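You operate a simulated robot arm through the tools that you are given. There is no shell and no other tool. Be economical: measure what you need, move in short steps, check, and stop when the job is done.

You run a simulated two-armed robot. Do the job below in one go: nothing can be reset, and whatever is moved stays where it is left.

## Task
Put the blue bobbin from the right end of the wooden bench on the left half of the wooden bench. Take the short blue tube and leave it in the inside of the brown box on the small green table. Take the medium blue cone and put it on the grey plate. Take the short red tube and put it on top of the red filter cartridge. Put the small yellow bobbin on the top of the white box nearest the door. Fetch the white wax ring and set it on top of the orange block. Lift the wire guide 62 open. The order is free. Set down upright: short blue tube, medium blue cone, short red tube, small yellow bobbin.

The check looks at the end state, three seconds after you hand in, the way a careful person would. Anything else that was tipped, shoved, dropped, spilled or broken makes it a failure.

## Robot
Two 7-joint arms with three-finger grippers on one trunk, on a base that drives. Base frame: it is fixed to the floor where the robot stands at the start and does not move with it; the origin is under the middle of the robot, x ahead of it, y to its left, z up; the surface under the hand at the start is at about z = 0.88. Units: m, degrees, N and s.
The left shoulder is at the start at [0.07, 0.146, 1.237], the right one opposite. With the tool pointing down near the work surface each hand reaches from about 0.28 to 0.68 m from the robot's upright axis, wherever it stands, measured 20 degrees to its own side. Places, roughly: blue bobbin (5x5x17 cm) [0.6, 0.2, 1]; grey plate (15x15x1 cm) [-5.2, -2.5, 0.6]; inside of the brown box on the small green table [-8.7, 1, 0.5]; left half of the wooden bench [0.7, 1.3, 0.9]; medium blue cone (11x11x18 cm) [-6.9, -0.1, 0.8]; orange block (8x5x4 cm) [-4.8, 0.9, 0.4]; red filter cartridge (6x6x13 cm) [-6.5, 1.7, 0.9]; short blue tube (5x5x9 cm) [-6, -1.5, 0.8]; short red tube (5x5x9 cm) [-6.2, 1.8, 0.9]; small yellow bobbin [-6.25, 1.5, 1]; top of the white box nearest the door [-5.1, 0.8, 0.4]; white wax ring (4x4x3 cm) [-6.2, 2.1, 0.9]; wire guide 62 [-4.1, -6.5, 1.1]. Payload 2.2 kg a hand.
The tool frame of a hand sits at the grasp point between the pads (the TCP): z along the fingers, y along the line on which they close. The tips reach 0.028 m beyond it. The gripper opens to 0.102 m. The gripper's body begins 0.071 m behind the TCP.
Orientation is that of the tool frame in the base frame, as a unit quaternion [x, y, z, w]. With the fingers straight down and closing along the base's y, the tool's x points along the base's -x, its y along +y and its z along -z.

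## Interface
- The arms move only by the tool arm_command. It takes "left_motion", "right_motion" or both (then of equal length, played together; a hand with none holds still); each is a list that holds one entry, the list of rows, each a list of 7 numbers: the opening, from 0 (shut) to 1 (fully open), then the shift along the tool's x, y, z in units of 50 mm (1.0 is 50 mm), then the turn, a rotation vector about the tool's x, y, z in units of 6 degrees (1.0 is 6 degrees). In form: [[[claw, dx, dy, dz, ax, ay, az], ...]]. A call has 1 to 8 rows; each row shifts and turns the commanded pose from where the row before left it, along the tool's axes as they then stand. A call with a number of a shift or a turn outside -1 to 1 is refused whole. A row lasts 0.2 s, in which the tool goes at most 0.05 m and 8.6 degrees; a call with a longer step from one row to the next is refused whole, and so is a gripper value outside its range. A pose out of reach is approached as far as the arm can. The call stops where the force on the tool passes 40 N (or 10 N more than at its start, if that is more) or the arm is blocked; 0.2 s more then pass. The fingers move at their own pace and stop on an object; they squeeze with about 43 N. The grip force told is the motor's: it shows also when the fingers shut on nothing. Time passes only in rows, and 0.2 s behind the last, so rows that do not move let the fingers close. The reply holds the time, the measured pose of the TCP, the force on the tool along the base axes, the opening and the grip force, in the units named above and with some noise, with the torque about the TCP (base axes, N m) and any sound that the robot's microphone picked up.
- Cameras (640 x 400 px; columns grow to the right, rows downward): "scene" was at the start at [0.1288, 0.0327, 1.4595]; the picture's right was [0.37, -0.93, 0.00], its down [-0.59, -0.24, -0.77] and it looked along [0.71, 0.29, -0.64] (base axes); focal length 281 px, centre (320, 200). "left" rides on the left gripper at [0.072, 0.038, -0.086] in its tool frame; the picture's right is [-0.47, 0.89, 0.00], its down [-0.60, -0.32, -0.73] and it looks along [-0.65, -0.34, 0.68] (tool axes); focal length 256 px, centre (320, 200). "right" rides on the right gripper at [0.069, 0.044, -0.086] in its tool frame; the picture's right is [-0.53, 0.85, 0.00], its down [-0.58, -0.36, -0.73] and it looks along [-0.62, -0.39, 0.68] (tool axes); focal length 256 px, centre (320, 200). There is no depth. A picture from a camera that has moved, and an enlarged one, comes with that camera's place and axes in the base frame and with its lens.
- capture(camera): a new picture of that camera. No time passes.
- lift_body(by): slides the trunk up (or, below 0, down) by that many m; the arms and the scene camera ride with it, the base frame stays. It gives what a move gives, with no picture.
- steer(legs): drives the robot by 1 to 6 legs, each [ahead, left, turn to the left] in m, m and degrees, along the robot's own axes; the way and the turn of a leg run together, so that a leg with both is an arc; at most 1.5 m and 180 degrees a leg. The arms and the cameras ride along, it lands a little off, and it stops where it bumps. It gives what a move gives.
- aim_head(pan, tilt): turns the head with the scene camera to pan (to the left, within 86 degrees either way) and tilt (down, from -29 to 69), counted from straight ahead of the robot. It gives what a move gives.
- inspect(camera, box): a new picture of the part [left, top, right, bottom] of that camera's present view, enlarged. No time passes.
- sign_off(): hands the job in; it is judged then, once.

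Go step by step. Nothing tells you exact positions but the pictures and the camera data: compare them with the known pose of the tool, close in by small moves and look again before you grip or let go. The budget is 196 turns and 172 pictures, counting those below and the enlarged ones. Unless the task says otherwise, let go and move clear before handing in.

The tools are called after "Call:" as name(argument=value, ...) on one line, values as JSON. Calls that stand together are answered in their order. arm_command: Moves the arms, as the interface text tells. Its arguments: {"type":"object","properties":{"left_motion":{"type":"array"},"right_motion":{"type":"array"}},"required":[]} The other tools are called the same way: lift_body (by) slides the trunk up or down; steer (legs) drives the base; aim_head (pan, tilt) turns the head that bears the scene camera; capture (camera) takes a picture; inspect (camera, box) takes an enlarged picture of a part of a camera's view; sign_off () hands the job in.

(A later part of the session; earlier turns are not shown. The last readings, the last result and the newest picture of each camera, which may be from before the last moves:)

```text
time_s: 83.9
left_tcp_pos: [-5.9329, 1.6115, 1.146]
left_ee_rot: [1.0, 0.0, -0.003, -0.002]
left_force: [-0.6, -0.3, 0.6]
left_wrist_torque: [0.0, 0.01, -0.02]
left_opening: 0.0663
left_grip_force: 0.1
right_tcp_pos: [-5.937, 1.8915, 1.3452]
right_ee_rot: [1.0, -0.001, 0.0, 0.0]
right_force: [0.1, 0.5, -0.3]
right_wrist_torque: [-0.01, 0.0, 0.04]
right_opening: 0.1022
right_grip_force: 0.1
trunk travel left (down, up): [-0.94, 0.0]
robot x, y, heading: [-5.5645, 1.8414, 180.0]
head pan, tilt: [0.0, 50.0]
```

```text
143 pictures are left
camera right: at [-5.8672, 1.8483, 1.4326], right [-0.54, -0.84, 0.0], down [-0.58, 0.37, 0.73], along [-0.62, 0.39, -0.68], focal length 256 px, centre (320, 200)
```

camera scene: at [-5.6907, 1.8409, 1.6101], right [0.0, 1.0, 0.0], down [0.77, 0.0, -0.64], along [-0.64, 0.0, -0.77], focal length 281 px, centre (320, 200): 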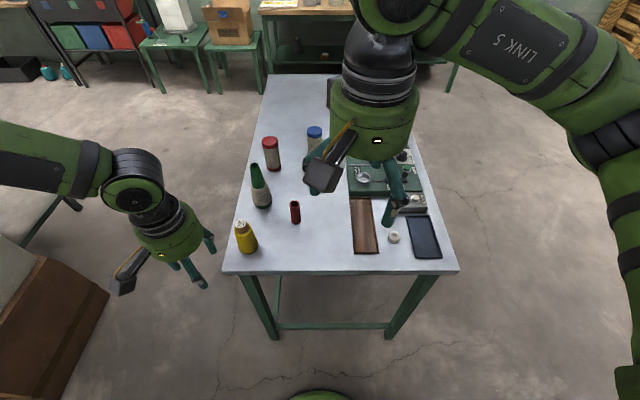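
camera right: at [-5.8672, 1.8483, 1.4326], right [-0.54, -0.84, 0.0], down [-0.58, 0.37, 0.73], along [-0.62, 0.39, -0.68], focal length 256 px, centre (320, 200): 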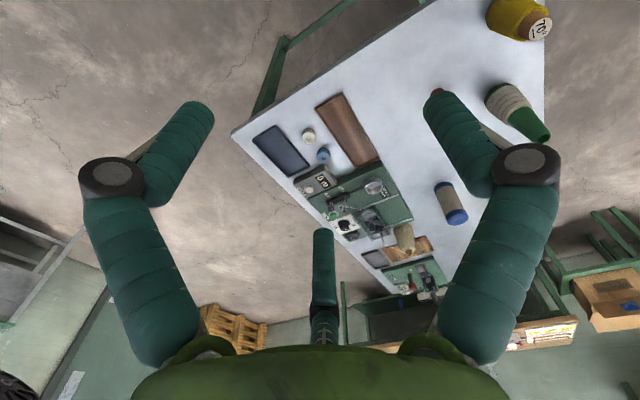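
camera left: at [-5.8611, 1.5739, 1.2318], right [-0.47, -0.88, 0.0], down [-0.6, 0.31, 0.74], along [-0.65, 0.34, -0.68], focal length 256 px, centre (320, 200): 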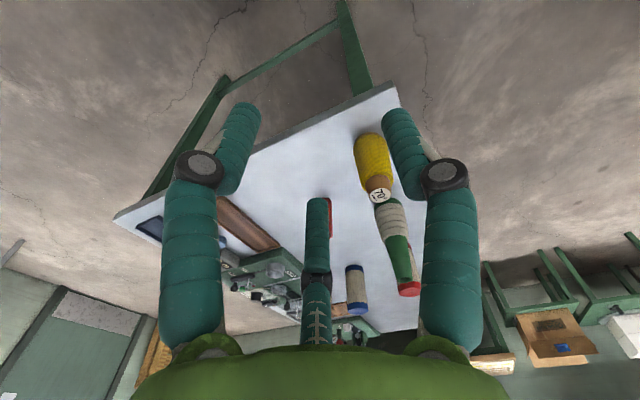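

The two targets are at bobbin (-6.127, 1.619) and ring (-6.15, 2.062). I close in 0.12 m and bring both hands over them, still high.

Call:
steer(legs=[[0.12, 0, 0]])

Call:
arm_command(left_motion=[[[1, -0.3, -0.03, 0, 0, 0, 0], [1, -0.3, -0.03, 0, 0, 0, 0], [1, -0.3, -0.03, 0, 0, 0, 0], [1, -0.3, -0.03, 0, 0, 0, 0], [1, -0.2, -0.03, 0, 0, 0, 0], [1, 0, 0, 0, 0, 0, 0]]], right_motion=[[[0.6, -0.32, -0.57, 0.6, 0, 0, 0], [0.6, -0.32, -0.57, 0.6, 0, 0, 0], [0.6, -0.32, -0.57, 0.6, 0, 0, 0], [0.6, -0.32, -0.57, 0.6, 0, 0, 0], [0.6, -0.32, -0.57, 0.6, 0, 0, 0], [0.6, -0.3, -0.57, 0.6, 0, 0, 0]]])

Call:
capture(camera="left")

Call:
capture(camera="right")

```text
time_s: 85.1
left_tcp_pos: [-6.0515, 1.6134, 1.1476]
left_ee_rot: [1.0, -0.002, -0.004, -0.002]
left_force: [-0.7, 0.8, 0.1]
left_wrist_torque: [0.0, 0.03, 0.0]
left_opening: 0.066
left_grip_force: 0.0
right_tcp_pos: [-6.0545, 1.8926, 1.3468]
right_ee_rot: [1.0, -0.002, -0.004, 0.0]
right_force: [1.0, -0.6, 0.3]
right_wrist_torque: [-0.01, 0.06, -0.01]
right_opening: 0.102
right_grip_force: 0.0
trunk travel left (down, up): [-0.94, 0.0]
robot x, y, heading: [-5.6842, 1.8406, 179.5]
head pan, tilt: [0.0, 50.0]
```

```text
time_s: 86.5
left_tcp_pos: [-6.1276, 1.622, 1.1453]
left_ee_rot: [1.0, -0.002, -0.003, -0.003]
left_force: [-0.1, 0.2, -0.8]
left_wrist_torque: [-0.03, -0.03, 0.0]
left_opening: 0.102
left_grip_force: 0.1
right_tcp_pos: [-6.1537, 2.066, 1.1617]
right_ee_rot: [1.0, 0.0, 0.001, 0.0]
right_force: [-0.3, 0.6, -0.9]
right_wrist_torque: [0.0, -0.03, 0.01]
right_opening: 0.0613
right_grip_force: 0.0
trunk travel left (down, up): [-0.94, 0.0]
robot x, y, heading: [-5.6837, 1.8388, 179.8]
head pan, tilt: [0.0, 50.0]
```

```text
142 pictures are left
camera left: at [-6.0545, 1.5834, 1.2316], right [-0.47, -0.88, 0.0], down [-0.6, 0.32, 0.74], along [-0.65, 0.35, -0.68], focal length 256 px, centre (320, 200)
```

left: 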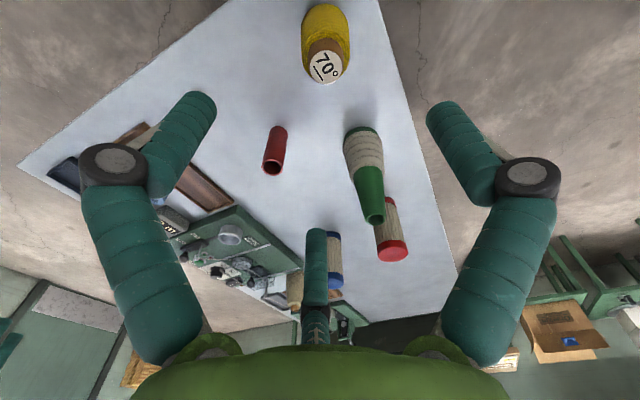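

```text
141 pictures are left
camera right: at [-6.0838, 2.0228, 1.2483], right [-0.54, -0.84, 0.0], down [-0.58, 0.37, 0.73], along [-0.62, 0.39, -0.68], focal length 256 px, centre (320, 200)
```

right: 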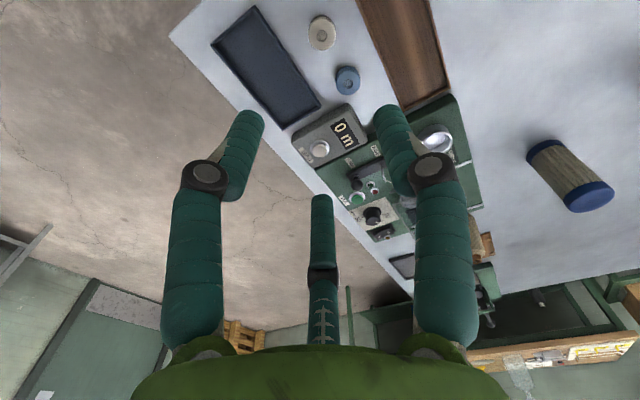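

Both hands are within a few mm. Small correction, then lower the trunk by 0.21.

Call:
arm_command(left_motion=[[[1, -0.14, 0, 0, 0, 0, 0], [1, 0, 0, 0, 0, 0, 0]]], right_motion=[[[0.6, -0.14, 0, 0, 0, 0, 0], [0.6, 0, 0, 0, 0, 0, 0]]])

Call:
lift_body(by=-0.21)

Call:
capture(camera="left")

Call:
capture(camera="right")

```text
time_s: 87.1
left_tcp_pos: [-6.1333, 1.6214, 1.1459]
left_ee_rot: [1.0, -0.001, -0.002, -0.002]
left_force: [0.4, -0.3, 0.6]
left_wrist_torque: [-0.01, -0.03, -0.01]
left_opening: 0.1022
left_grip_force: 0.0
right_tcp_pos: [-6.1596, 2.066, 1.1642]
right_ee_rot: [1.0, -0.001, 0.0, 0.001]
right_force: [-0.4, 0.3, -0.2]
right_wrist_torque: [0.03, 0.03, 0.0]
right_opening: 0.0615
right_grip_force: 0.1
trunk travel left (down, up): [-0.94, 0.0]
robot x, y, heading: [-5.6841, 1.8418, 179.8]
head pan, tilt: [0.0, 50.0]
```

```text
time_s: 89.4
left_tcp_pos: [-6.1333, 1.6208, 0.9346]
left_ee_rot: [1.0, -0.002, -0.002, -0.003]
left_force: [-0.1, 0.1, 0.5]
left_wrist_torque: [-0.03, 0.01, 0.01]
left_opening: 0.102
left_grip_force: 0.1
right_tcp_pos: [-6.1583, 2.0647, 0.9542]
right_ee_rot: [1.0, -0.002, -0.001, -0.001]
right_force: [0.1, 0.1, 0.6]
right_wrist_torque: [-0.01, -0.04, 0.01]
right_opening: 0.0612
right_grip_force: 0.0
trunk travel left (down, up): [-0.73, 0.21]
robot x, y, heading: [-5.6838, 1.8405, 179.9]
head pan, tilt: [0.0, 50.0]
```

```text
140 pictures are left
camera left: at [-6.0607, 1.5826, 1.0222], right [-0.47, -0.88, 0.0], down [-0.6, 0.32, 0.74], along [-0.65, 0.35, -0.68], focal length 256 px, centre (320, 200)
```

left: 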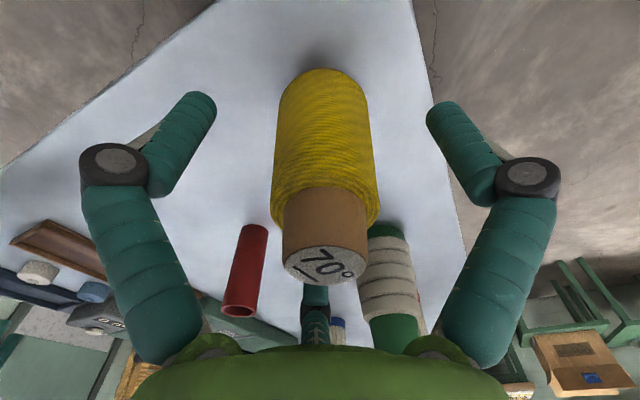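

```text
139 pictures are left
camera right: at [-6.0901, 2.0214, 1.041], right [-0.54, -0.84, 0.0], down [-0.57, 0.37, 0.73], along [-0.62, 0.39, -0.68], focal length 256 px, centre (320, 200)
```

right: 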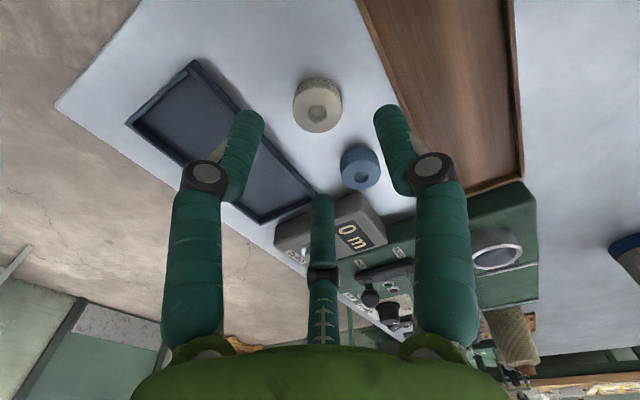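

Both aligned. I narrow the right gripper to fit between the trays, close the left on the yellow bobbin, and lower the right stepwise.

Call:
arm_command(left_motion=[[[0, 0, 0, 0, 0, 0, 0], [0, 0, 0, 0, 0, 0, 0], [0, 0, 0, 0, 0, 0, 0], [0, 0, 0, 0, 0, 0, 0]]], right_motion=[[[0.49, 0, -0.06, 0, 0, 0, 0], [0.49, 0, 0, 0.35, 0, 0, 0], [0.49, 0, 0, 0.35, 0, 0, 0], [0.49, 0, 0, 0.2, 0, 0, 0]]])

Call:
capture(camera="right")

```text
time_s: 90.4
left_tcp_pos: [-6.1342, 1.6214, 0.9371]
left_ee_rot: [1.0, -0.002, -0.006, -0.003]
left_force: [-6.2, -3.0, 17.4]
left_wrist_torque: [-0.09, 0.32, 0.01]
left_opening: 0.0523
left_grip_force: 42.8
right_tcp_pos: [-6.1591, 2.0683, 0.9086]
right_ee_rot: [1.0, -0.002, 0.0, 0.0]
right_force: [-1.1, -0.1, 0.3]
right_wrist_torque: [0.01, 0.0, 0.02]
right_opening: 0.0497
right_grip_force: 0.1
trunk travel left (down, up): [-0.73, 0.21]
robot x, y, heading: [-5.6871, 1.8408, 179.8]
head pan, tilt: [0.0, 50.0]
```

```text
138 pictures are left
camera right: at [-6.0891, 2.0252, 0.9952], right [-0.54, -0.84, 0.0], down [-0.57, 0.37, 0.73], along [-0.62, 0.39, -0.68], focal length 256 px, centre (320, 200)
```

right: 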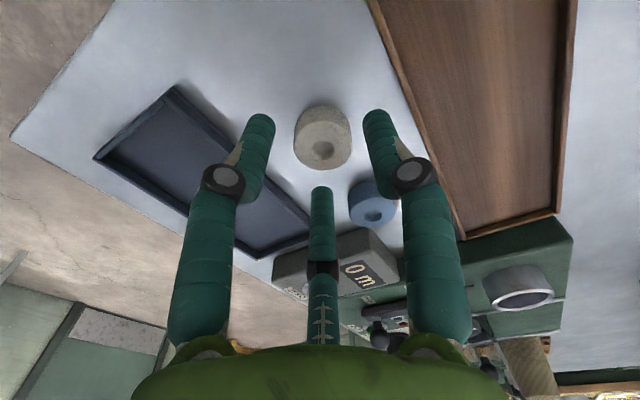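

Call:
arm_command(right_motion=[[[0.49, 0, 0, 0.15, 0, 0, 0], [0.49, 0, 0, 0.13, 0, 0, 0], [0, 0, 0, 0, 0, 0, 0], [0, 0, 0, 0, 0, 0, 0], [0, 0, 0, 0, 0, 0, 0]]])

Call:
capture(camera="right")

```text
time_s: 91.6
left_tcp_pos: [-6.1323, 1.6217, 0.9372]
left_ee_rot: [1.0, -0.001, -0.004, -0.003]
left_force: [-8.7, -0.8, 22.4]
left_wrist_torque: [-0.03, 0.51, 0.04]
left_opening: 0.0521
left_grip_force: 42.8
right_tcp_pos: [-6.1581, 2.0688, 0.8963]
right_ee_rot: [1.0, -0.001, -0.002, 0.001]
right_force: [-1.0, -0.4, 5.4]
right_wrist_torque: [-0.04, 0.08, -0.04]
right_opening: 0.0061
right_grip_force: 31.7
trunk travel left (down, up): [-0.73, 0.21]
robot x, y, heading: [-5.6856, 1.8402, 179.8]
head pan, tilt: [0.0, 50.0]
```

```text
137 pictures are left
camera right: at [-6.0895, 2.025, 0.9823], right [-0.54, -0.84, 0.0], down [-0.57, 0.37, 0.73], along [-0.62, 0.39, -0.68], focal length 256 px, centre (320, 200)
```

right: 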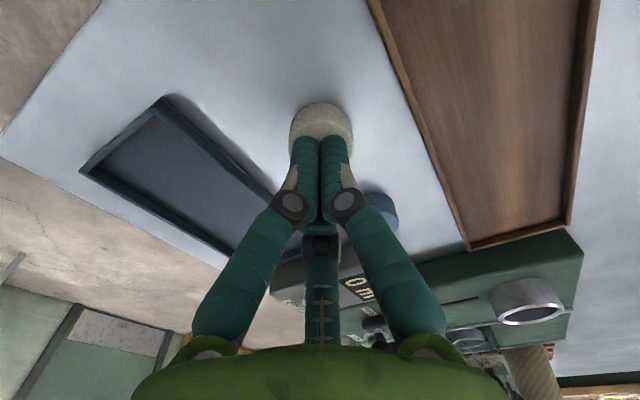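

The table is lower than thought: the fingers closed above the ring. I rise slightly, reopen, and go deeper.

Call:
arm_command(right_motion=[[[0, 0, 0, -0.2, 0, 0, 0], [0.49, 0, 0, 0, 0, 0, 0], [0.49, -0.04, 0, 0, 0, 0, 0], [0.49, 0, 0, 0.25, 0, 0, 0], [0.49, 0, 0, 0.2, 0, 0, 0], [0.49, 0, 0, 0, 0, 0, 0]]])

Call:
capture(camera="right")

```text
time_s: 93.0
left_tcp_pos: [-6.132, 1.6224, 0.9382]
left_ee_rot: [1.0, -0.002, -0.005, -0.002]
left_force: [-6.2, -2.3, 22.8]
left_wrist_torque: [-0.02, 0.3, 0.0]
left_opening: 0.0521
left_grip_force: 43.4
right_tcp_pos: [-6.1615, 2.0707, 0.8826]
right_ee_rot: [1.0, -0.002, -0.001, 0.001]
right_force: [0.1, 0.0, -0.6]
right_wrist_torque: [0.01, -0.01, -0.02]
right_opening: 0.05
right_grip_force: 0.1
trunk travel left (down, up): [-0.73, 0.21]
robot x, y, heading: [-5.6836, 1.8389, 179.6]
head pan, tilt: [0.0, 50.0]
```

```text
136 pictures are left
camera right: at [-6.0917, 2.0259, 0.9702], right [-0.54, -0.84, 0.0], down [-0.57, 0.37, 0.73], along [-0.62, 0.39, -0.68], focal length 256 px, centre (320, 200)
```

right: 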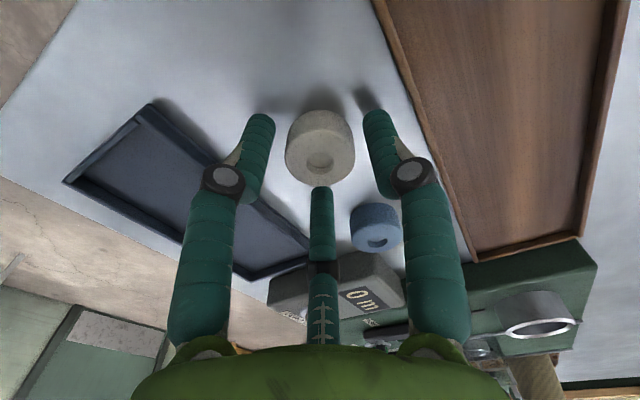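

Call:
arm_command(right_motion=[[[0.49, 0, 0, 0.13, 0, 0, 0], [0.49, 0, 0, 0.1, 0, 0, 0], [0.49, 0, 0, 0, 0, 0, 0]]])

Call:
capture(camera="right")

```text
time_s: 93.8
left_tcp_pos: [-6.1287, 1.6214, 0.9365]
left_ee_rot: [1.0, -0.002, -0.003, -0.002]
left_force: [-3.8, 1.1, 11.6]
left_wrist_torque: [0.09, 0.3, -0.02]
left_opening: 0.0522
left_grip_force: 43.0
right_tcp_pos: [-6.1616, 2.0698, 0.8756]
right_ee_rot: [1.0, -0.003, -0.007, 0.0]
right_force: [-1.6, 5.3, 31.8]
right_wrist_torque: [0.77, -1.02, 0.41]
right_opening: 0.0539
right_grip_force: 3.1
trunk travel left (down, up): [-0.73, 0.21]
robot x, y, heading: [-5.6847, 1.8402, 179.7]
head pan, tilt: [0.0, 50.0]
```

```text
135 pictures are left
camera right: at [-6.0908, 2.0258, 0.9622], right [-0.54, -0.84, 0.01], down [-0.57, 0.37, 0.74], along [-0.62, 0.39, -0.67], focal length 256 px, centre (320, 200)
```

right: 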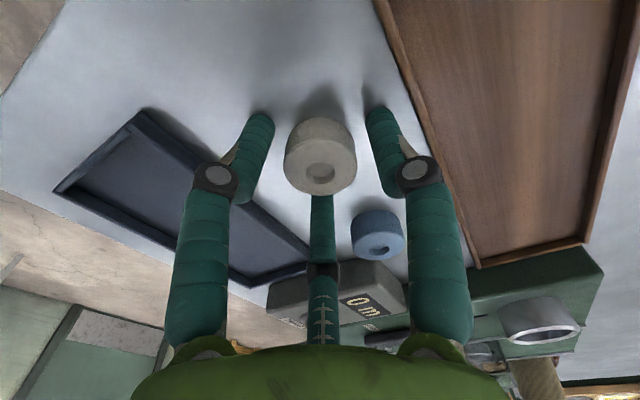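

Contact; I back up 4 mm and close on the ring.

Call:
arm_command(right_motion=[[[0.49, 0, 0, -0.15, 0, 0, 0], [0, 0, 0, 0, 0, 0, 0], [0, 0, 0, 0, 0, 0, 0], [0, 0, 0, 0, 0, 0, 0]]])

Call:
capture(camera="right")

```text
time_s: 94.8
left_tcp_pos: [-6.1289, 1.621, 0.9373]
left_ee_rot: [1.0, -0.002, -0.004, -0.002]
left_force: [7.7, -1.2, 19.5]
left_wrist_torque: [-0.1, -0.53, -0.03]
left_opening: 0.052
left_grip_force: 43.4
right_tcp_pos: [-6.1586, 2.0698, 0.8808]
right_ee_rot: [1.0, -0.001, -0.002, 0.0]
right_force: [0.5, 0.3, 0.2]
right_wrist_torque: [-0.03, 0.04, -0.01]
right_opening: 0.0333
right_grip_force: 42.4
trunk travel left (down, up): [-0.73, 0.21]
robot x, y, heading: [-5.6877, 1.8397, 179.9]
head pan, tilt: [0.0, 50.0]
```

```text
134 pictures are left
camera right: at [-6.0888, 2.026, 0.9661], right [-0.54, -0.84, 0.0], down [-0.57, 0.37, 0.73], along [-0.62, 0.39, -0.68], focal length 256 px, centre (320, 200)
```

right: 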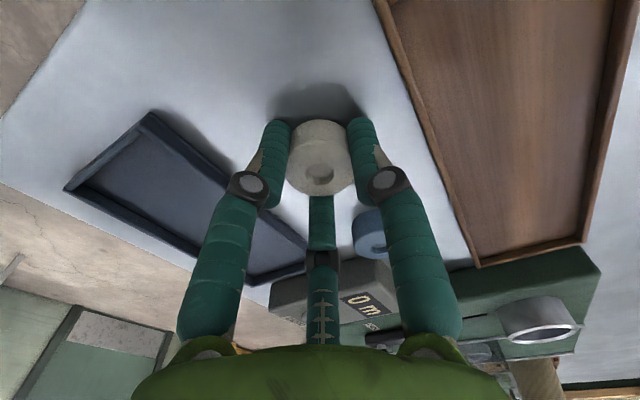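

It holds off-centre, so I reopen, shift 9 mm back toward the ring's middle and close again.

Call:
arm_command(right_motion=[[[0.49, 0, 0, 0, 0, 0, 0], [0.49, 0.1, 0, 0, 0, 0, 0], [0.49, 0.09, 0, 0, 0, 0, 0], [0.49, 0, 0, 0, 0, 0, 0], [0, 0, 0, 0, 0, 0, 0], [0, 0, 0, 0, 0, 0, 0], [0, 0, 0, 0, 0, 0, 0]]])

Call:
capture(camera="right")

```text
time_s: 96.4
left_tcp_pos: [-6.1307, 1.6215, 0.9368]
left_ee_rot: [1.0, -0.002, -0.004, -0.002]
left_force: [5.2, -1.4, 12.7]
left_wrist_torque: [-0.06, -0.28, 0.03]
left_opening: 0.0522
left_grip_force: 43.0
right_tcp_pos: [-6.151, 2.069, 0.88]
right_ee_rot: [1.0, -0.001, -0.002, 0.0]
right_force: [0.2, -0.8, 1.6]
right_wrist_torque: [0.0, 0.03, -0.01]
right_opening: 0.0341
right_grip_force: 42.6
trunk travel left (down, up): [-0.73, 0.21]
robot x, y, heading: [-5.6818, 1.8378, 179.6]
head pan, tilt: [0.0, 50.0]
```

```text
133 pictures are left
camera right: at [-6.0809, 2.0256, 0.9661], right [-0.54, -0.84, 0.0], down [-0.57, 0.37, 0.73], along [-0.62, 0.39, -0.68], focal length 256 px, centre (320, 200)
```

right: 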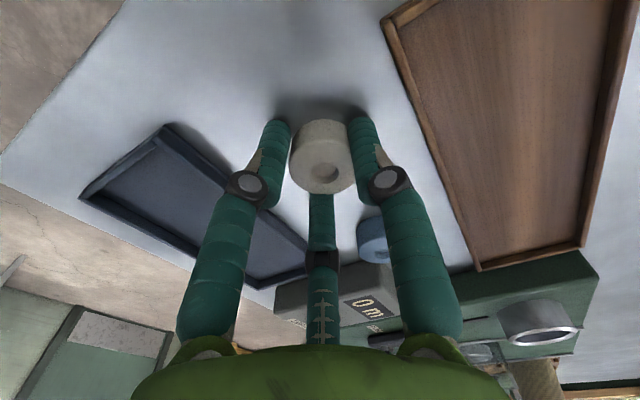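

Both held. I lift the trunk and check both grips.

Call:
lift_body(by=0.2)

Call:
capture(camera="right")

Call:
capture(camera="left")

```text
time_s: 98.5
left_tcp_pos: [-6.1337, 1.6203, 1.1346]
left_ee_rot: [1.0, -0.002, -0.003, -0.002]
left_force: [-1.3, 0.1, -1.5]
left_wrist_torque: [0.0, -0.01, 0.02]
left_opening: 0.0522
left_grip_force: 43.3
right_tcp_pos: [-6.1521, 2.0691, 1.0784]
right_ee_rot: [1.0, -0.002, 0.0, 0.0]
right_force: [-0.5, -0.1, 0.2]
right_wrist_torque: [0.02, -0.02, -0.04]
right_opening: 0.0328
right_grip_force: 42.7
trunk travel left (down, up): [-0.93, 0.01]
robot x, y, heading: [-5.6867, 1.8411, 179.8]
head pan, tilt: [0.0, 50.0]
```

```text
132 pictures are left
camera right: at [-6.0832, 2.0251, 1.165], right [-0.54, -0.84, 0.0], down [-0.58, 0.37, 0.73], along [-0.62, 0.39, -0.68], focal length 256 px, centre (320, 200)
```

right: 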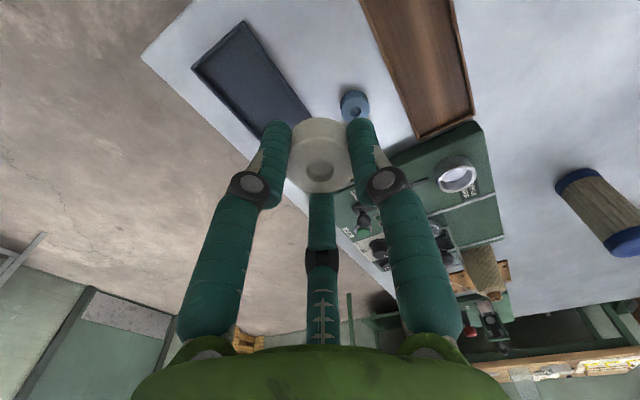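

```text
131 pictures are left
camera left: at [-6.0611, 1.5825, 1.2219], right [-0.47, -0.88, 0.0], down [-0.6, 0.32, 0.74], along [-0.65, 0.35, -0.68], focal length 256 px, centre (320, 200)
```

left: 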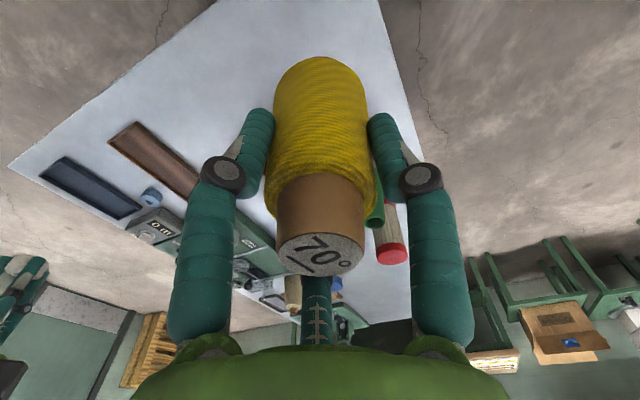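

Both grips are firm. I back off, turn left to face -y (the white boxes) and look.

Call:
steer(legs=[[-0.7, 0, 0], [0, 0, 90]])

Call:
aim_head(pan=0, tilt=45)

Call:
capture(camera="scene")

```text
time_s: 106.2
left_tcp_pos: [-4.7737, 1.3958, 1.1353]
left_ee_rot: [0.705, 0.709, -0.003, 0.001]
left_force: [0.9, 0.4, -1.6]
left_wrist_torque: [-0.01, -0.02, -0.02]
left_opening: 0.052
left_grip_force: 42.9
right_tcp_pos: [-5.2214, 1.3712, 1.0783]
right_ee_rot: [0.705, 0.709, 0.0, 0.0]
right_force: [0.0, 0.8, -0.2]
right_wrist_torque: [0.0, 0.0, -0.01]
right_opening: 0.0329
right_grip_force: 43.1
trunk travel left (down, up): [-0.93, 0.01]
robot x, y, heading: [-4.997, 1.8388, -89.6]
head pan, tilt: [0.0, 50.0]
```

```text
time_s: 106.8
left_tcp_pos: [-4.7739, 1.3947, 1.1355]
left_ee_rot: [0.706, 0.709, -0.004, 0.0]
left_force: [-0.2, 0.1, -2.1]
left_wrist_torque: [0.0, 0.0, 0.01]
left_opening: 0.052
left_grip_force: 43.0
right_tcp_pos: [-5.2208, 1.3712, 1.0787]
right_ee_rot: [0.705, 0.709, 0.0, 0.0]
right_force: [0.0, 0.3, 0.2]
right_wrist_torque: [0.0, 0.01, 0.01]
right_opening: 0.0325
right_grip_force: 42.9
trunk travel left (down, up): [-0.93, 0.01]
robot x, y, heading: [-4.9953, 1.8381, -89.8]
head pan, tilt: [0.0, 45.0]
```

```text
130 pictures are left
camera scene: at [-4.9963, 1.71, 1.6069], right [-1.0, 0.0, 0.0], down [0.0, 0.71, -0.71], along [0.0, -0.71, -0.71], focal length 281 px, centre (320, 200)
```

scene: 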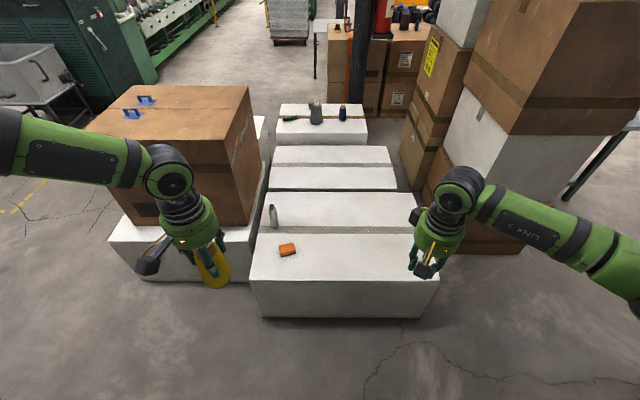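

The near white box top spans x -5.54..-4.68, y 0.76..1.05, z≈0.40, with the orange block at (-4.83, 0.89). I position to put the yellow bobbin near (-5.05, 0.92) and lower the trunk part-way.

Call:
steer(legs=[[0, -0.275, 0], [0.42, 0, 0]])

Call:
lift_body(by=-0.5)

Call:
capture(camera="scene")

Call:
capture(camera="left")

```text
time_s: 110.9
left_tcp_pos: [-5.0432, 0.9858, 1.1359]
left_ee_rot: [0.706, 0.708, -0.005, 0.0]
left_force: [-0.8, -0.3, -0.9]
left_wrist_torque: [0.02, 0.02, 0.01]
left_opening: 0.0523
left_grip_force: 43.4
right_tcp_pos: [-5.4907, 0.9626, 1.0796]
right_ee_rot: [0.706, 0.709, -0.001, 0.001]
right_force: [0.2, 0.9, -0.2]
right_wrist_torque: [-0.03, 0.01, 0.01]
right_opening: 0.0327
right_grip_force: 42.5
trunk travel left (down, up): [-0.93, 0.01]
robot x, y, heading: [-5.2626, 1.4321, -89.8]
head pan, tilt: [0.0, 45.0]
```

```text
refused: -0.5 is not a number from -0.4 to 0.4
```

```text
129 pictures are left
camera scene: at [-5.265, 1.3012, 1.6072], right [-1.0, 0.0, 0.0], down [0.0, 0.71, -0.71], along [0.0, -0.71, -0.71], focal length 281 px, centre (320, 200)
```

scene: 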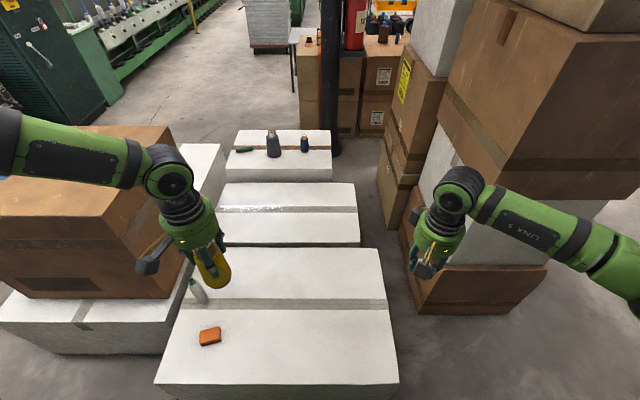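

```text
128 pictures are left
camera left: at [-5.0052, 1.0582, 1.2228], right [0.89, -0.46, 0.0], down [-0.31, -0.6, 0.74], along [-0.34, -0.65, -0.68], focal length 256 px, centre (320, 200)
```

left: 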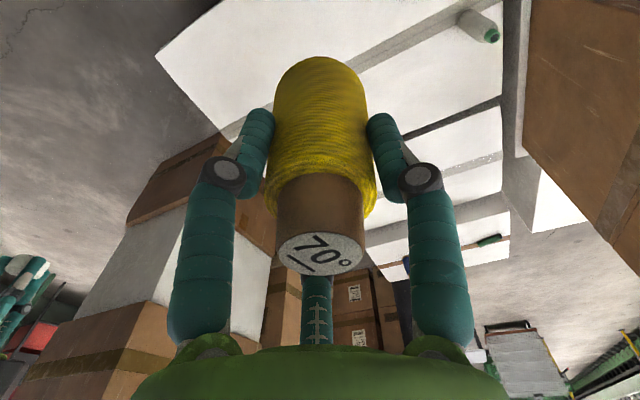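

The box surface is clear under the bobbin; both arms are clear of the stacks. I lower in two stages.

Call:
lift_body(by=-0.4)

Call:
arm_command(left_motion=[[[0, -0.5, 0, 0, 0, 0, 0], [0, -0.6, 0, 0, 0, 0, 0], [0, -0.5, 0, 0, 0, 0, 0], [0, 0, 0, 0, 0, 0, 0]]])

Call:
lift_body(by=-0.17)

Call:
capture(camera="left")

Call:
capture(camera="scene")

```text
time_s: 114.7
left_tcp_pos: [-5.0436, 0.9837, 0.7364]
left_ee_rot: [0.705, 0.709, -0.004, 0.0]
left_force: [0.2, 0.4, -2.3]
left_wrist_torque: [0.0, 0.03, 0.0]
left_opening: 0.0525
left_grip_force: 42.2
right_tcp_pos: [-5.4904, 0.961, 0.6798]
right_ee_rot: [0.707, 0.708, -0.001, 0.0]
right_force: [0.2, -0.7, 0.0]
right_wrist_torque: [0.0, 0.02, 0.02]
right_opening: 0.0326
right_grip_force: 42.8
trunk travel left (down, up): [-0.53, 0.41]
robot x, y, heading: [-5.2625, 1.4285, -90.2]
head pan, tilt: [0.0, 45.0]
```

```text
time_s: 115.7
left_tcp_pos: [-5.0416, 0.904, 0.7368]
left_ee_rot: [0.706, 0.708, -0.005, 0.0]
left_force: [-0.8, 0.8, -2.6]
left_wrist_torque: [-0.04, -0.04, -0.01]
left_opening: 0.052
left_grip_force: 43.1
right_tcp_pos: [-5.4914, 0.9599, 0.68]
right_ee_rot: [0.705, 0.709, -0.001, 0.0]
right_force: [0.5, 0.1, -0.7]
right_wrist_torque: [-0.02, -0.03, -0.01]
right_opening: 0.0326
right_grip_force: 42.8
trunk travel left (down, up): [-0.53, 0.41]
robot x, y, heading: [-5.2653, 1.4314, -90.0]
head pan, tilt: [0.0, 45.0]
```

```text
time_s: 117.6
left_tcp_pos: [-5.0426, 0.9035, 0.5673]
left_ee_rot: [0.707, 0.708, -0.004, 0.001]
left_force: [0.2, 0.0, -0.9]
left_wrist_torque: [-0.03, 0.0, 0.0]
left_opening: 0.052
left_grip_force: 42.7
right_tcp_pos: [-5.49, 0.9614, 0.5096]
right_ee_rot: [0.706, 0.708, 0.0, 0.0]
right_force: [0.6, 0.6, 0.3]
right_wrist_torque: [-0.02, 0.02, 0.0]
right_opening: 0.0332
right_grip_force: 43.6
trunk travel left (down, up): [-0.36, 0.58]
robot x, y, heading: [-5.2675, 1.4322, -89.9]
head pan, tilt: [0.0, 45.0]
```

```text
127 pictures are left
camera left: at [-5.005, 0.9761, 0.6532], right [0.89, -0.46, 0.0], down [-0.31, -0.6, 0.74], along [-0.34, -0.65, -0.68], focal length 256 px, centre (320, 200)
```

left: 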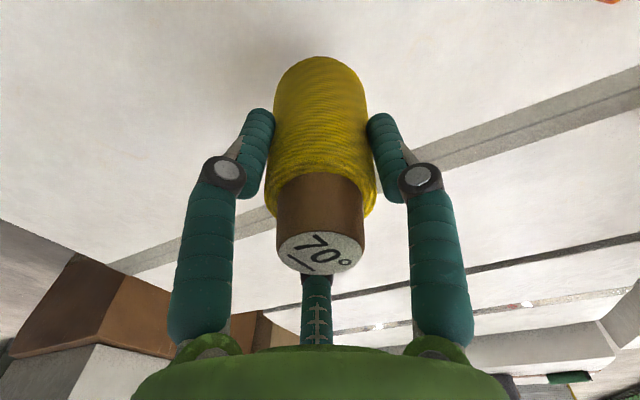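

```text
126 pictures are left
camera scene: at [-5.2649, 1.2987, 1.037], right [-1.0, 0.0, 0.0], down [0.0, 0.71, -0.71], along [0.0, -0.71, -0.71], focal length 281 px, centre (320, 200)
```

scene: 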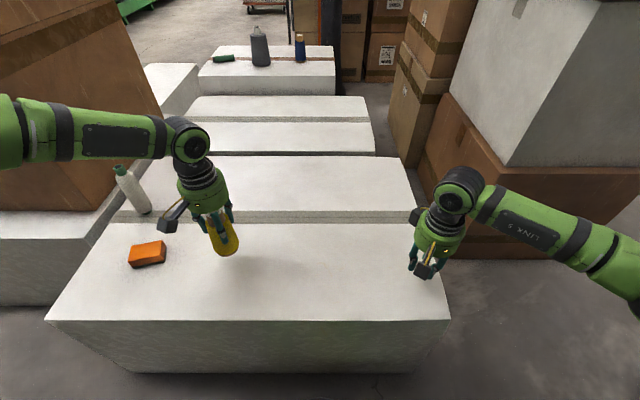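

Call:
lift_body(by=-0.055)

Call:
arm_command(left_motion=[[[0, 0, 0, 0.06, 0, 0, 0], [0, 0, 0, 0.06, 0, 0, 0], [0, 0, 0, 0, 0, 0, 0]]])

```text
time_s: 118.6
left_tcp_pos: [-5.042, 0.9036, 0.5122]
left_ee_rot: [0.706, 0.708, -0.005, 0.001]
left_force: [-0.3, 0.2, -1.1]
left_wrist_torque: [0.01, 0.01, -0.01]
left_opening: 0.052
left_grip_force: 42.3
right_tcp_pos: [-5.4912, 0.9611, 0.4542]
right_ee_rot: [0.706, 0.708, -0.001, 0.0]
right_force: [0.1, 0.2, -0.3]
right_wrist_torque: [-0.01, 0.0, 0.04]
right_opening: 0.033
right_grip_force: 42.9
trunk travel left (down, up): [-0.305, 0.635]
robot x, y, heading: [-5.2641, 1.4264, -89.9]
head pan, tilt: [0.0, 45.0]
```

```text
time_s: 119.4
left_tcp_pos: [-5.0417, 0.9033, 0.5087]
left_ee_rot: [0.706, 0.708, -0.005, 0.001]
left_force: [-1.6, -1.4, 1.0]
left_wrist_torque: [-0.08, -0.05, -0.01]
left_opening: 0.0522
left_grip_force: 43.1
right_tcp_pos: [-5.4906, 0.9607, 0.4531]
right_ee_rot: [0.706, 0.708, -0.001, 0.001]
right_force: [-0.3, 0.1, -1.2]
right_wrist_torque: [-0.01, 0.03, 0.0]
right_opening: 0.0328
right_grip_force: 43.2
trunk travel left (down, up): [-0.305, 0.635]
robot x, y, heading: [-5.264, 1.4307, -89.9]
head pan, tilt: [0.0, 45.0]
```

Left is touching down; I raise the right hand a bit for clearance and lower the left further in small steps.

Call:
arm_command(left_motion=[[[0, 0, 0, 0.05, 0, 0, 0], [0, 0, 0, 0.05, 0, 0, 0], [0, 0, 0, 0, 0, 0, 0]]], right_motion=[[[0, 0, 0, -0.5, 0, 0, 0], [0, 0, 0, -0.5, 0, 0, 0], [0, 0, 0, 0, 0, 0, 0]]])

```text
time_s: 120.2
left_tcp_pos: [-5.0414, 0.905, 0.508]
left_ee_rot: [0.706, 0.708, -0.009, 0.004]
left_force: [-2.2, -4.8, 24.3]
left_wrist_torque: [0.21, 0.08, 0.03]
left_opening: 0.0522
left_grip_force: 42.7
left hand out of reach, approached as far as the arm can: row 1
right_tcp_pos: [-5.4908, 0.9599, 0.5025]
right_ee_rot: [0.706, 0.709, 0.0, 0.001]
right_force: [-0.4, 0.2, -0.9]
right_wrist_torque: [0.04, -0.03, -0.02]
right_opening: 0.0328
right_grip_force: 43.0
trunk travel left (down, up): [-0.305, 0.635]
robot x, y, heading: [-5.2646, 1.4289, -89.9]
head pan, tilt: [0.0, 45.0]
```

Standing on the box. I release and rise.

Call:
arm_command(left_motion=[[[0, 0, 0, -0.05, 0, 0, 0], [0.8, 0, 0, 0, 0, 0, 0], [0.8, 0, 0, 0, 0, 0, 0], [0.8, 0, 0, 0, 0, 0, 0]]])

Call:
lift_body(by=0.2)

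Call:
capture(camera="left")

Call:
capture(camera="scene")

```text
time_s: 121.2
left_tcp_pos: [-5.0411, 0.9059, 0.5061]
left_ee_rot: [0.706, 0.708, -0.004, 0.0]
left_force: [0.0, 0.3, 0.0]
left_wrist_torque: [-0.02, 0.0, -0.02]
left_opening: 0.0817
left_grip_force: 0.1
right_tcp_pos: [-5.4897, 0.9577, 0.502]
right_ee_rot: [0.705, 0.709, 0.0, -0.001]
right_force: [0.3, 0.8, 0.9]
right_wrist_torque: [0.0, 0.03, 0.02]
right_opening: 0.0328
right_grip_force: 42.9
trunk travel left (down, up): [-0.305, 0.635]
robot x, y, heading: [-5.2638, 1.43, -90.0]
head pan, tilt: [0.0, 45.0]
```

```text
time_s: 123.4
left_tcp_pos: [-5.0403, 0.9047, 0.7053]
left_ee_rot: [0.706, 0.708, -0.005, 0.0]
left_force: [0.1, 0.7, 0.4]
left_wrist_torque: [0.0, -0.01, 0.01]
left_opening: 0.0815
left_grip_force: 0.1
right_tcp_pos: [-5.4899, 0.9595, 0.7027]
right_ee_rot: [0.706, 0.708, 0.0, 0.001]
right_force: [0.4, 0.5, 0.1]
right_wrist_torque: [-0.03, 0.03, -0.01]
right_opening: 0.033
right_grip_force: 43.0
trunk travel left (down, up): [-0.505, 0.435]
robot x, y, heading: [-5.267, 1.4302, -89.9]
head pan, tilt: [0.0, 45.0]
```

```text
125 pictures are left
camera left: at [-5.0032, 0.9788, 0.7915], right [0.89, -0.46, 0.0], down [-0.31, -0.6, 0.74], along [-0.34, -0.65, -0.68], focal length 256 px, centre (320, 200)
```

left: 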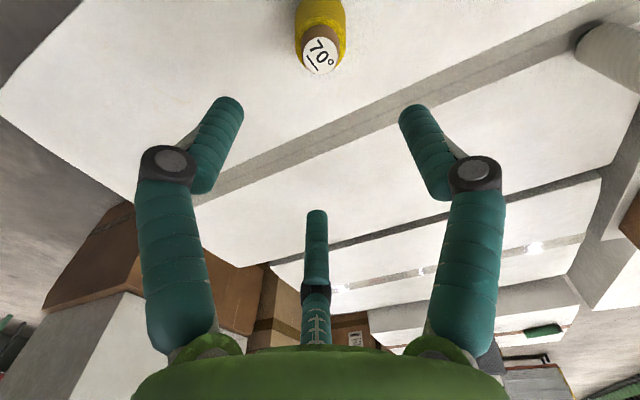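

```text
124 pictures are left
camera scene: at [-5.265, 1.2985, 1.1819], right [-1.0, 0.0, 0.0], down [0.0, 0.71, -0.71], along [0.0, -0.71, -0.71], focal length 281 px, centre (320, 200)
```

scene: 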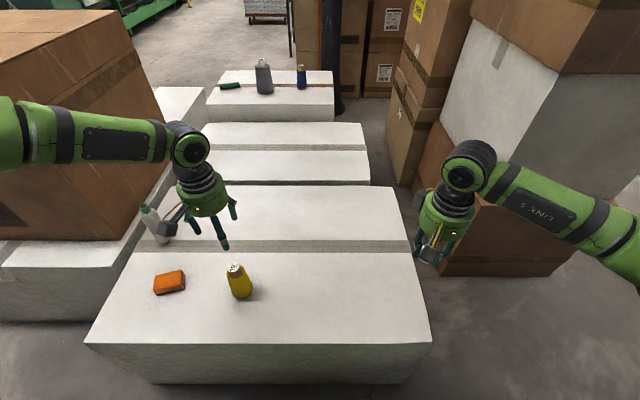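

Yellow bobbin stands well. The orange block is at (-4.835, 0.898); I tuck the left hand and drive left so the right hand comes over the block.

Call:
arm_command(left_motion=[[[0.8, 0.8, 0, -0.4, 0, 0, 0], [0.8, 0.8, 0, -0.4, 0, 0, 0], [0.8, 0.6, 0, -0.4, 0, 0, 0]]])

Call:
steer(legs=[[0, 0.61, 0]])

Call:
capture(camera="right")

Call:
capture(camera="scene")

```text
time_s: 124.2
left_tcp_pos: [-5.0405, 1.0186, 0.7652]
left_ee_rot: [0.706, 0.708, -0.004, 0.0]
left_force: [-0.6, 0.6, 0.4]
left_wrist_torque: [-0.01, -0.03, -0.01]
left_opening: 0.0819
left_grip_force: 0.0
right_tcp_pos: [-5.4901, 0.9587, 0.7026]
right_ee_rot: [0.706, 0.708, 0.0, 0.001]
right_force: [-0.1, 1.1, 0.1]
right_wrist_torque: [-0.03, 0.03, 0.0]
right_opening: 0.033
right_grip_force: 42.6
trunk travel left (down, up): [-0.505, 0.435]
robot x, y, heading: [-5.2669, 1.4335, -90.0]
head pan, tilt: [0.0, 45.0]
```

```text
time_s: 127.6
left_tcp_pos: [-4.4396, 1.0152, 0.7647]
left_ee_rot: [0.709, 0.705, -0.004, 0.0]
left_force: [0.6, 0.5, -0.4]
left_wrist_torque: [0.0, 0.03, -0.05]
left_opening: 0.0816
left_grip_force: 0.0
right_tcp_pos: [-4.8881, 0.9593, 0.7018]
right_ee_rot: [0.708, 0.707, 0.0, 0.0]
right_force: [-0.2, -0.1, -0.3]
right_wrist_torque: [-0.01, 0.03, 0.0]
right_opening: 0.0328
right_grip_force: 43.1
trunk travel left (down, up): [-0.505, 0.435]
robot x, y, heading: [-4.6604, 1.4317, -90.2]
head pan, tilt: [0.0, 45.0]
```

```text
123 pictures are left
camera right: at [-4.8444, 1.0286, 0.7889], right [0.84, -0.54, 0.0], down [-0.37, -0.58, 0.73], along [-0.39, -0.62, -0.68], focal length 256 px, centre (320, 200)
```

right: 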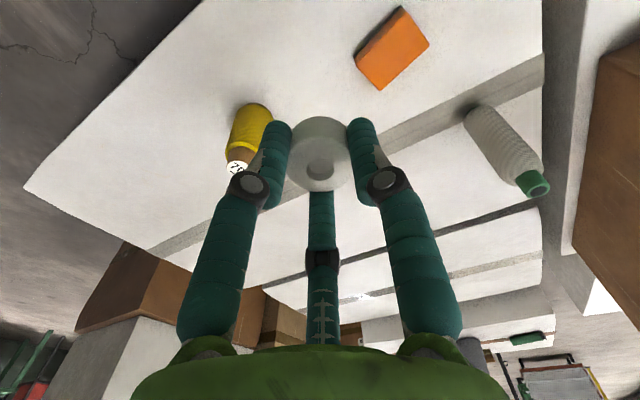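

```text
122 pictures are left
camera scene: at [-4.6622, 1.2981, 1.1819], right [-1.0, 0.0, 0.0], down [0.0, 0.71, -0.71], along [0.0, -0.71, -0.71], focal length 281 px, centre (320, 200)
```

scene: 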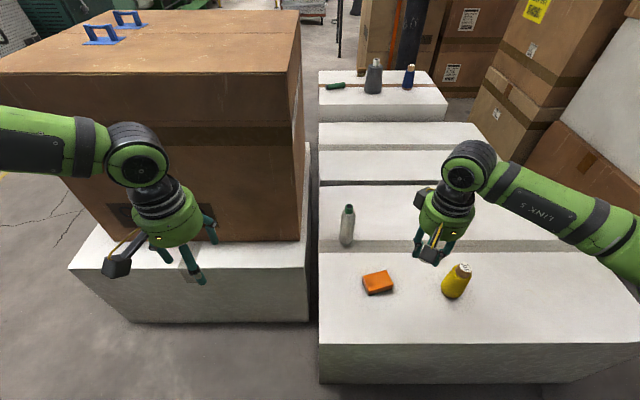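

Call:
arm_command(right_motion=[[[0, -0.45, 0.43, 0, 0, 0, 0], [0, -0.45, 0.43, 0, 0, 0, 0], [0, -0.44, 0.42, 0, 0, 0, 0], [0, 0, 0, 0, 0, 0, 0]]])

Call:
lift_body(by=-0.17)

Call:
capture(camera="right")

Call:
inspect(camera="scene", box=[280, 140, 520, 290])

```text
time_s: 128.6
left_tcp_pos: [-4.4404, 1.016, 0.7658]
left_ee_rot: [0.708, 0.706, -0.005, 0.001]
left_force: [-0.3, -0.2, 0.3]
left_wrist_torque: [-0.01, -0.01, -0.02]
left_opening: 0.0814
left_grip_force: 0.0
right_tcp_pos: [-4.8263, 0.8938, 0.7048]
right_ee_rot: [0.708, 0.707, 0.0, 0.0]
right_force: [0.5, 0.2, -0.3]
right_wrist_torque: [0.01, -0.04, -0.02]
right_opening: 0.0328
right_grip_force: 42.5
trunk travel left (down, up): [-0.505, 0.435]
robot x, y, heading: [-4.6616, 1.4279, -90.2]
head pan, tilt: [0.0, 45.0]
```

```text
time_s: 130.5
left_tcp_pos: [-4.4398, 1.0155, 0.5947]
left_ee_rot: [0.708, 0.706, -0.004, 0.001]
left_force: [0.2, 0.3, 0.0]
left_wrist_torque: [0.01, 0.0, 0.02]
left_opening: 0.0815
left_grip_force: 0.0
right_tcp_pos: [-4.8252, 0.8942, 0.5326]
right_ee_rot: [0.708, 0.706, 0.0, 0.001]
right_force: [-0.1, -1.4, -0.4]
right_wrist_torque: [-0.02, 0.0, -0.02]
right_opening: 0.0328
right_grip_force: 42.8
trunk travel left (down, up): [-0.335, 0.605]
robot x, y, heading: [-4.658, 1.4274, -90.4]
head pan, tilt: [0.0, 45.0]
```

```text
121 pictures are left
camera right: at [-4.7812, 0.9621, 0.6199], right [0.84, -0.54, 0.0], down [-0.37, -0.58, 0.73], along [-0.39, -0.62, -0.68], focal length 256 px, centre (320, 200)
```

right: 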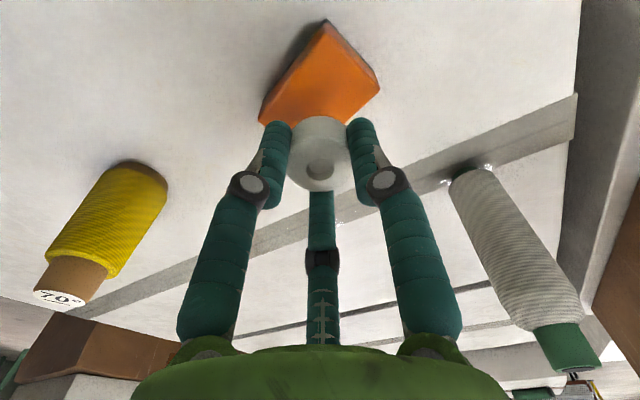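

```text
2.67 times, centred on (400, 215) of scene
camera zoom: at [-4.6624, 1.2983, 1.012], right [-1.0, 0.0, 0.0], down [0.0, 0.71, -0.71], along [0.0, -0.71, -0.71], focal length 750 px, centre (107, 160)
```

zoom: 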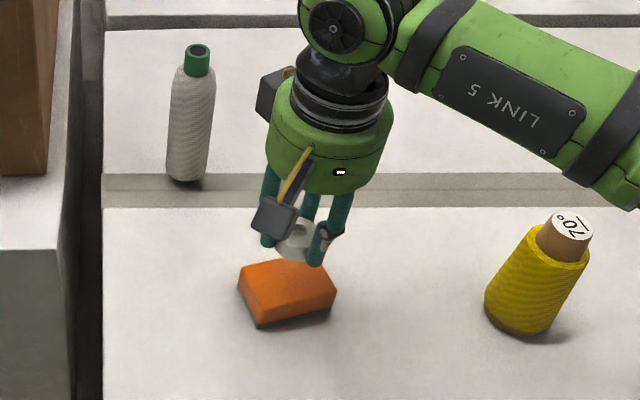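

Ring is over the block's middle. I lower it gently until contact.

Call:
arm_command(right_motion=[[[0, 0, 0, 0.3, 0, 0, 0], [0, 0, 0, 0.3, 0, 0, 0], [0, 0, 0, 0.1, 0, 0, 0], [0, 0, 0, 0.06, 0, 0, 0], [0, 0, 0, 0.06, 0, 0, 0], [0, 0, 0, 0, 0, 0, 0]]])

Call:
capture(camera="right")

Call:
inspect(camera="scene", box=[340, 180, 460, 255])

```text
time_s: 131.9
left_tcp_pos: [-4.4394, 1.0148, 0.5948]
left_ee_rot: [0.708, 0.706, -0.004, 0.0]
left_force: [0.6, -0.3, 0.4]
left_wrist_torque: [0.01, 0.01, 0.0]
left_opening: 0.0816
left_grip_force: 0.0
right_tcp_pos: [-4.826, 0.8914, 0.4914]
right_ee_rot: [0.708, 0.706, 0.0, 0.0]
right_force: [-0.5, 0.7, -0.2]
right_wrist_torque: [0.04, 0.02, 0.01]
right_opening: 0.0328
right_grip_force: 43.0
trunk travel left (down, up): [-0.335, 0.605]
robot x, y, heading: [-4.6617, 1.4268, -90.3]
head pan, tilt: [0.0, 45.0]
```

```text
119 pictures are left
camera right: at [-4.7812, 0.9614, 0.5782], right [0.84, -0.54, 0.0], down [-0.37, -0.58, 0.73], along [-0.39, -0.62, -0.68], focal length 256 px, centre (320, 200)
```

right: 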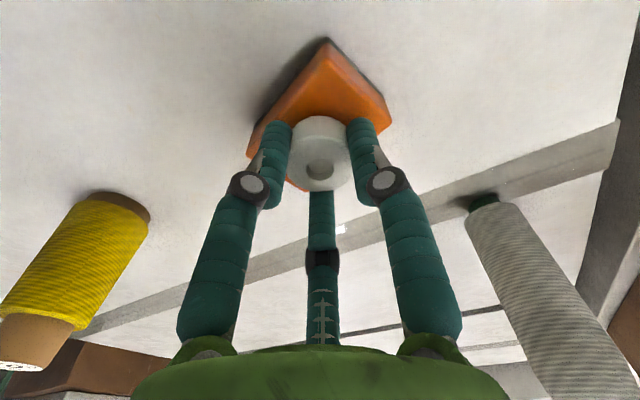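

```text
5.33 times, centred on (400, 218) of scene
camera zoom: at [-4.6624, 1.2982, 1.0119], right [-1.0, 0.0, 0.0], down [0.0, 0.71, -0.71], along [0.0, -0.71, -0.71], focal length 1500 px, centre (-107, 107)
```

zoom: 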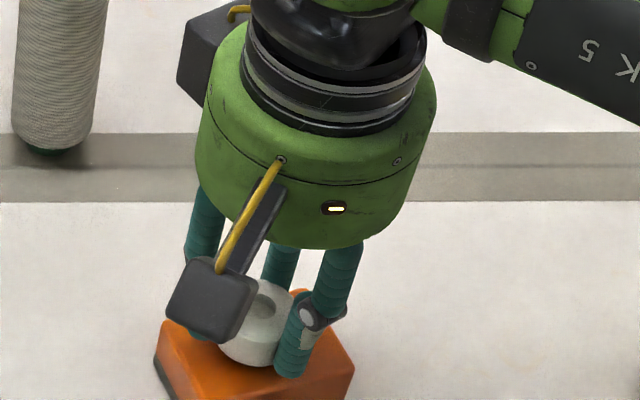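

The block's centre computes to (-4.828, 0.893), matching the hand. I continue down in 3 mm steps.

Call:
arm_command(right_motion=[[[0, 0, 0, 0.05, 0, 0, 0], [0, 0, 0, 0.05, 0, 0, 0], [0, 0, 0, 0, 0, 0, 0]]])

```text
time_s: 132.7
left_tcp_pos: [-4.4399, 1.0151, 0.5944]
left_ee_rot: [0.709, 0.706, -0.004, 0.001]
left_force: [-0.3, -0.4, -0.1]
left_wrist_torque: [0.0, 0.01, 0.02]
left_opening: 0.0816
left_grip_force: 0.0
right_tcp_pos: [-4.824, 0.8918, 0.4851]
right_ee_rot: [0.708, 0.707, 0.0, 0.0]
right_force: [-1.0, -0.2, 0.2]
right_wrist_torque: [0.0, 0.0, 0.01]
right_opening: 0.0327
right_grip_force: 43.0
trunk travel left (down, up): [-0.335, 0.605]
robot x, y, heading: [-4.6624, 1.4276, -90.2]
head pan, tilt: [0.0, 45.0]
```

Call:
arm_command(right_motion=[[[0, 0, 0, 0.05, 0, 0, 0], [0, 0, 0, 0.05, 0, 0, 0], [0, 0, 0, 0.05, 0, 0, 0], [0, 0, 0, 0, 0, 0, 0]]])

Call:
capture(camera="right")

```text
time_s: 133.7
left_tcp_pos: [-4.4393, 1.0183, 0.5967]
left_ee_rot: [0.708, 0.706, -0.006, 0.001]
left_force: [-0.1, -0.9, 0.5]
left_wrist_torque: [-0.04, -0.02, 0.01]
left_opening: 0.0816
left_grip_force: 0.0
right_tcp_pos: [-4.8241, 0.8926, 0.4851]
right_ee_rot: [0.708, 0.707, -0.004, 0.004]
right_force: [-2.1, 1.7, 30.8]
right_wrist_torque: [0.24, 0.14, 0.03]
right_opening: 0.0331
right_grip_force: 42.7
trunk travel left (down, up): [-0.335, 0.605]
robot x, y, heading: [-4.6597, 1.4301, -89.9]
head pan, tilt: [0.0, 45.0]
```

```text
117 pictures are left
camera right: at [-4.7809, 0.9625, 0.5704], right [0.84, -0.54, 0.01], down [-0.37, -0.57, 0.74], along [-0.39, -0.62, -0.68], focal length 256 px, centre (320, 200)
```

right: 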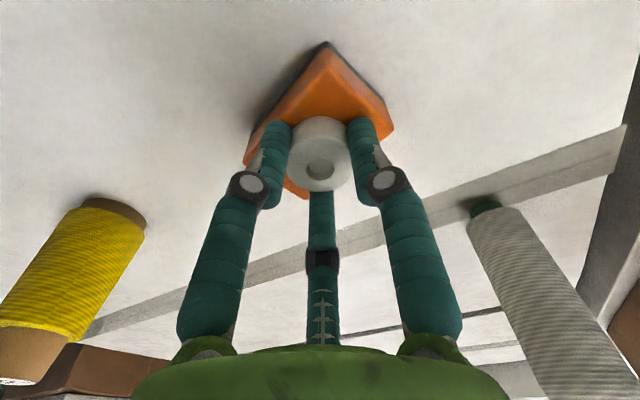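

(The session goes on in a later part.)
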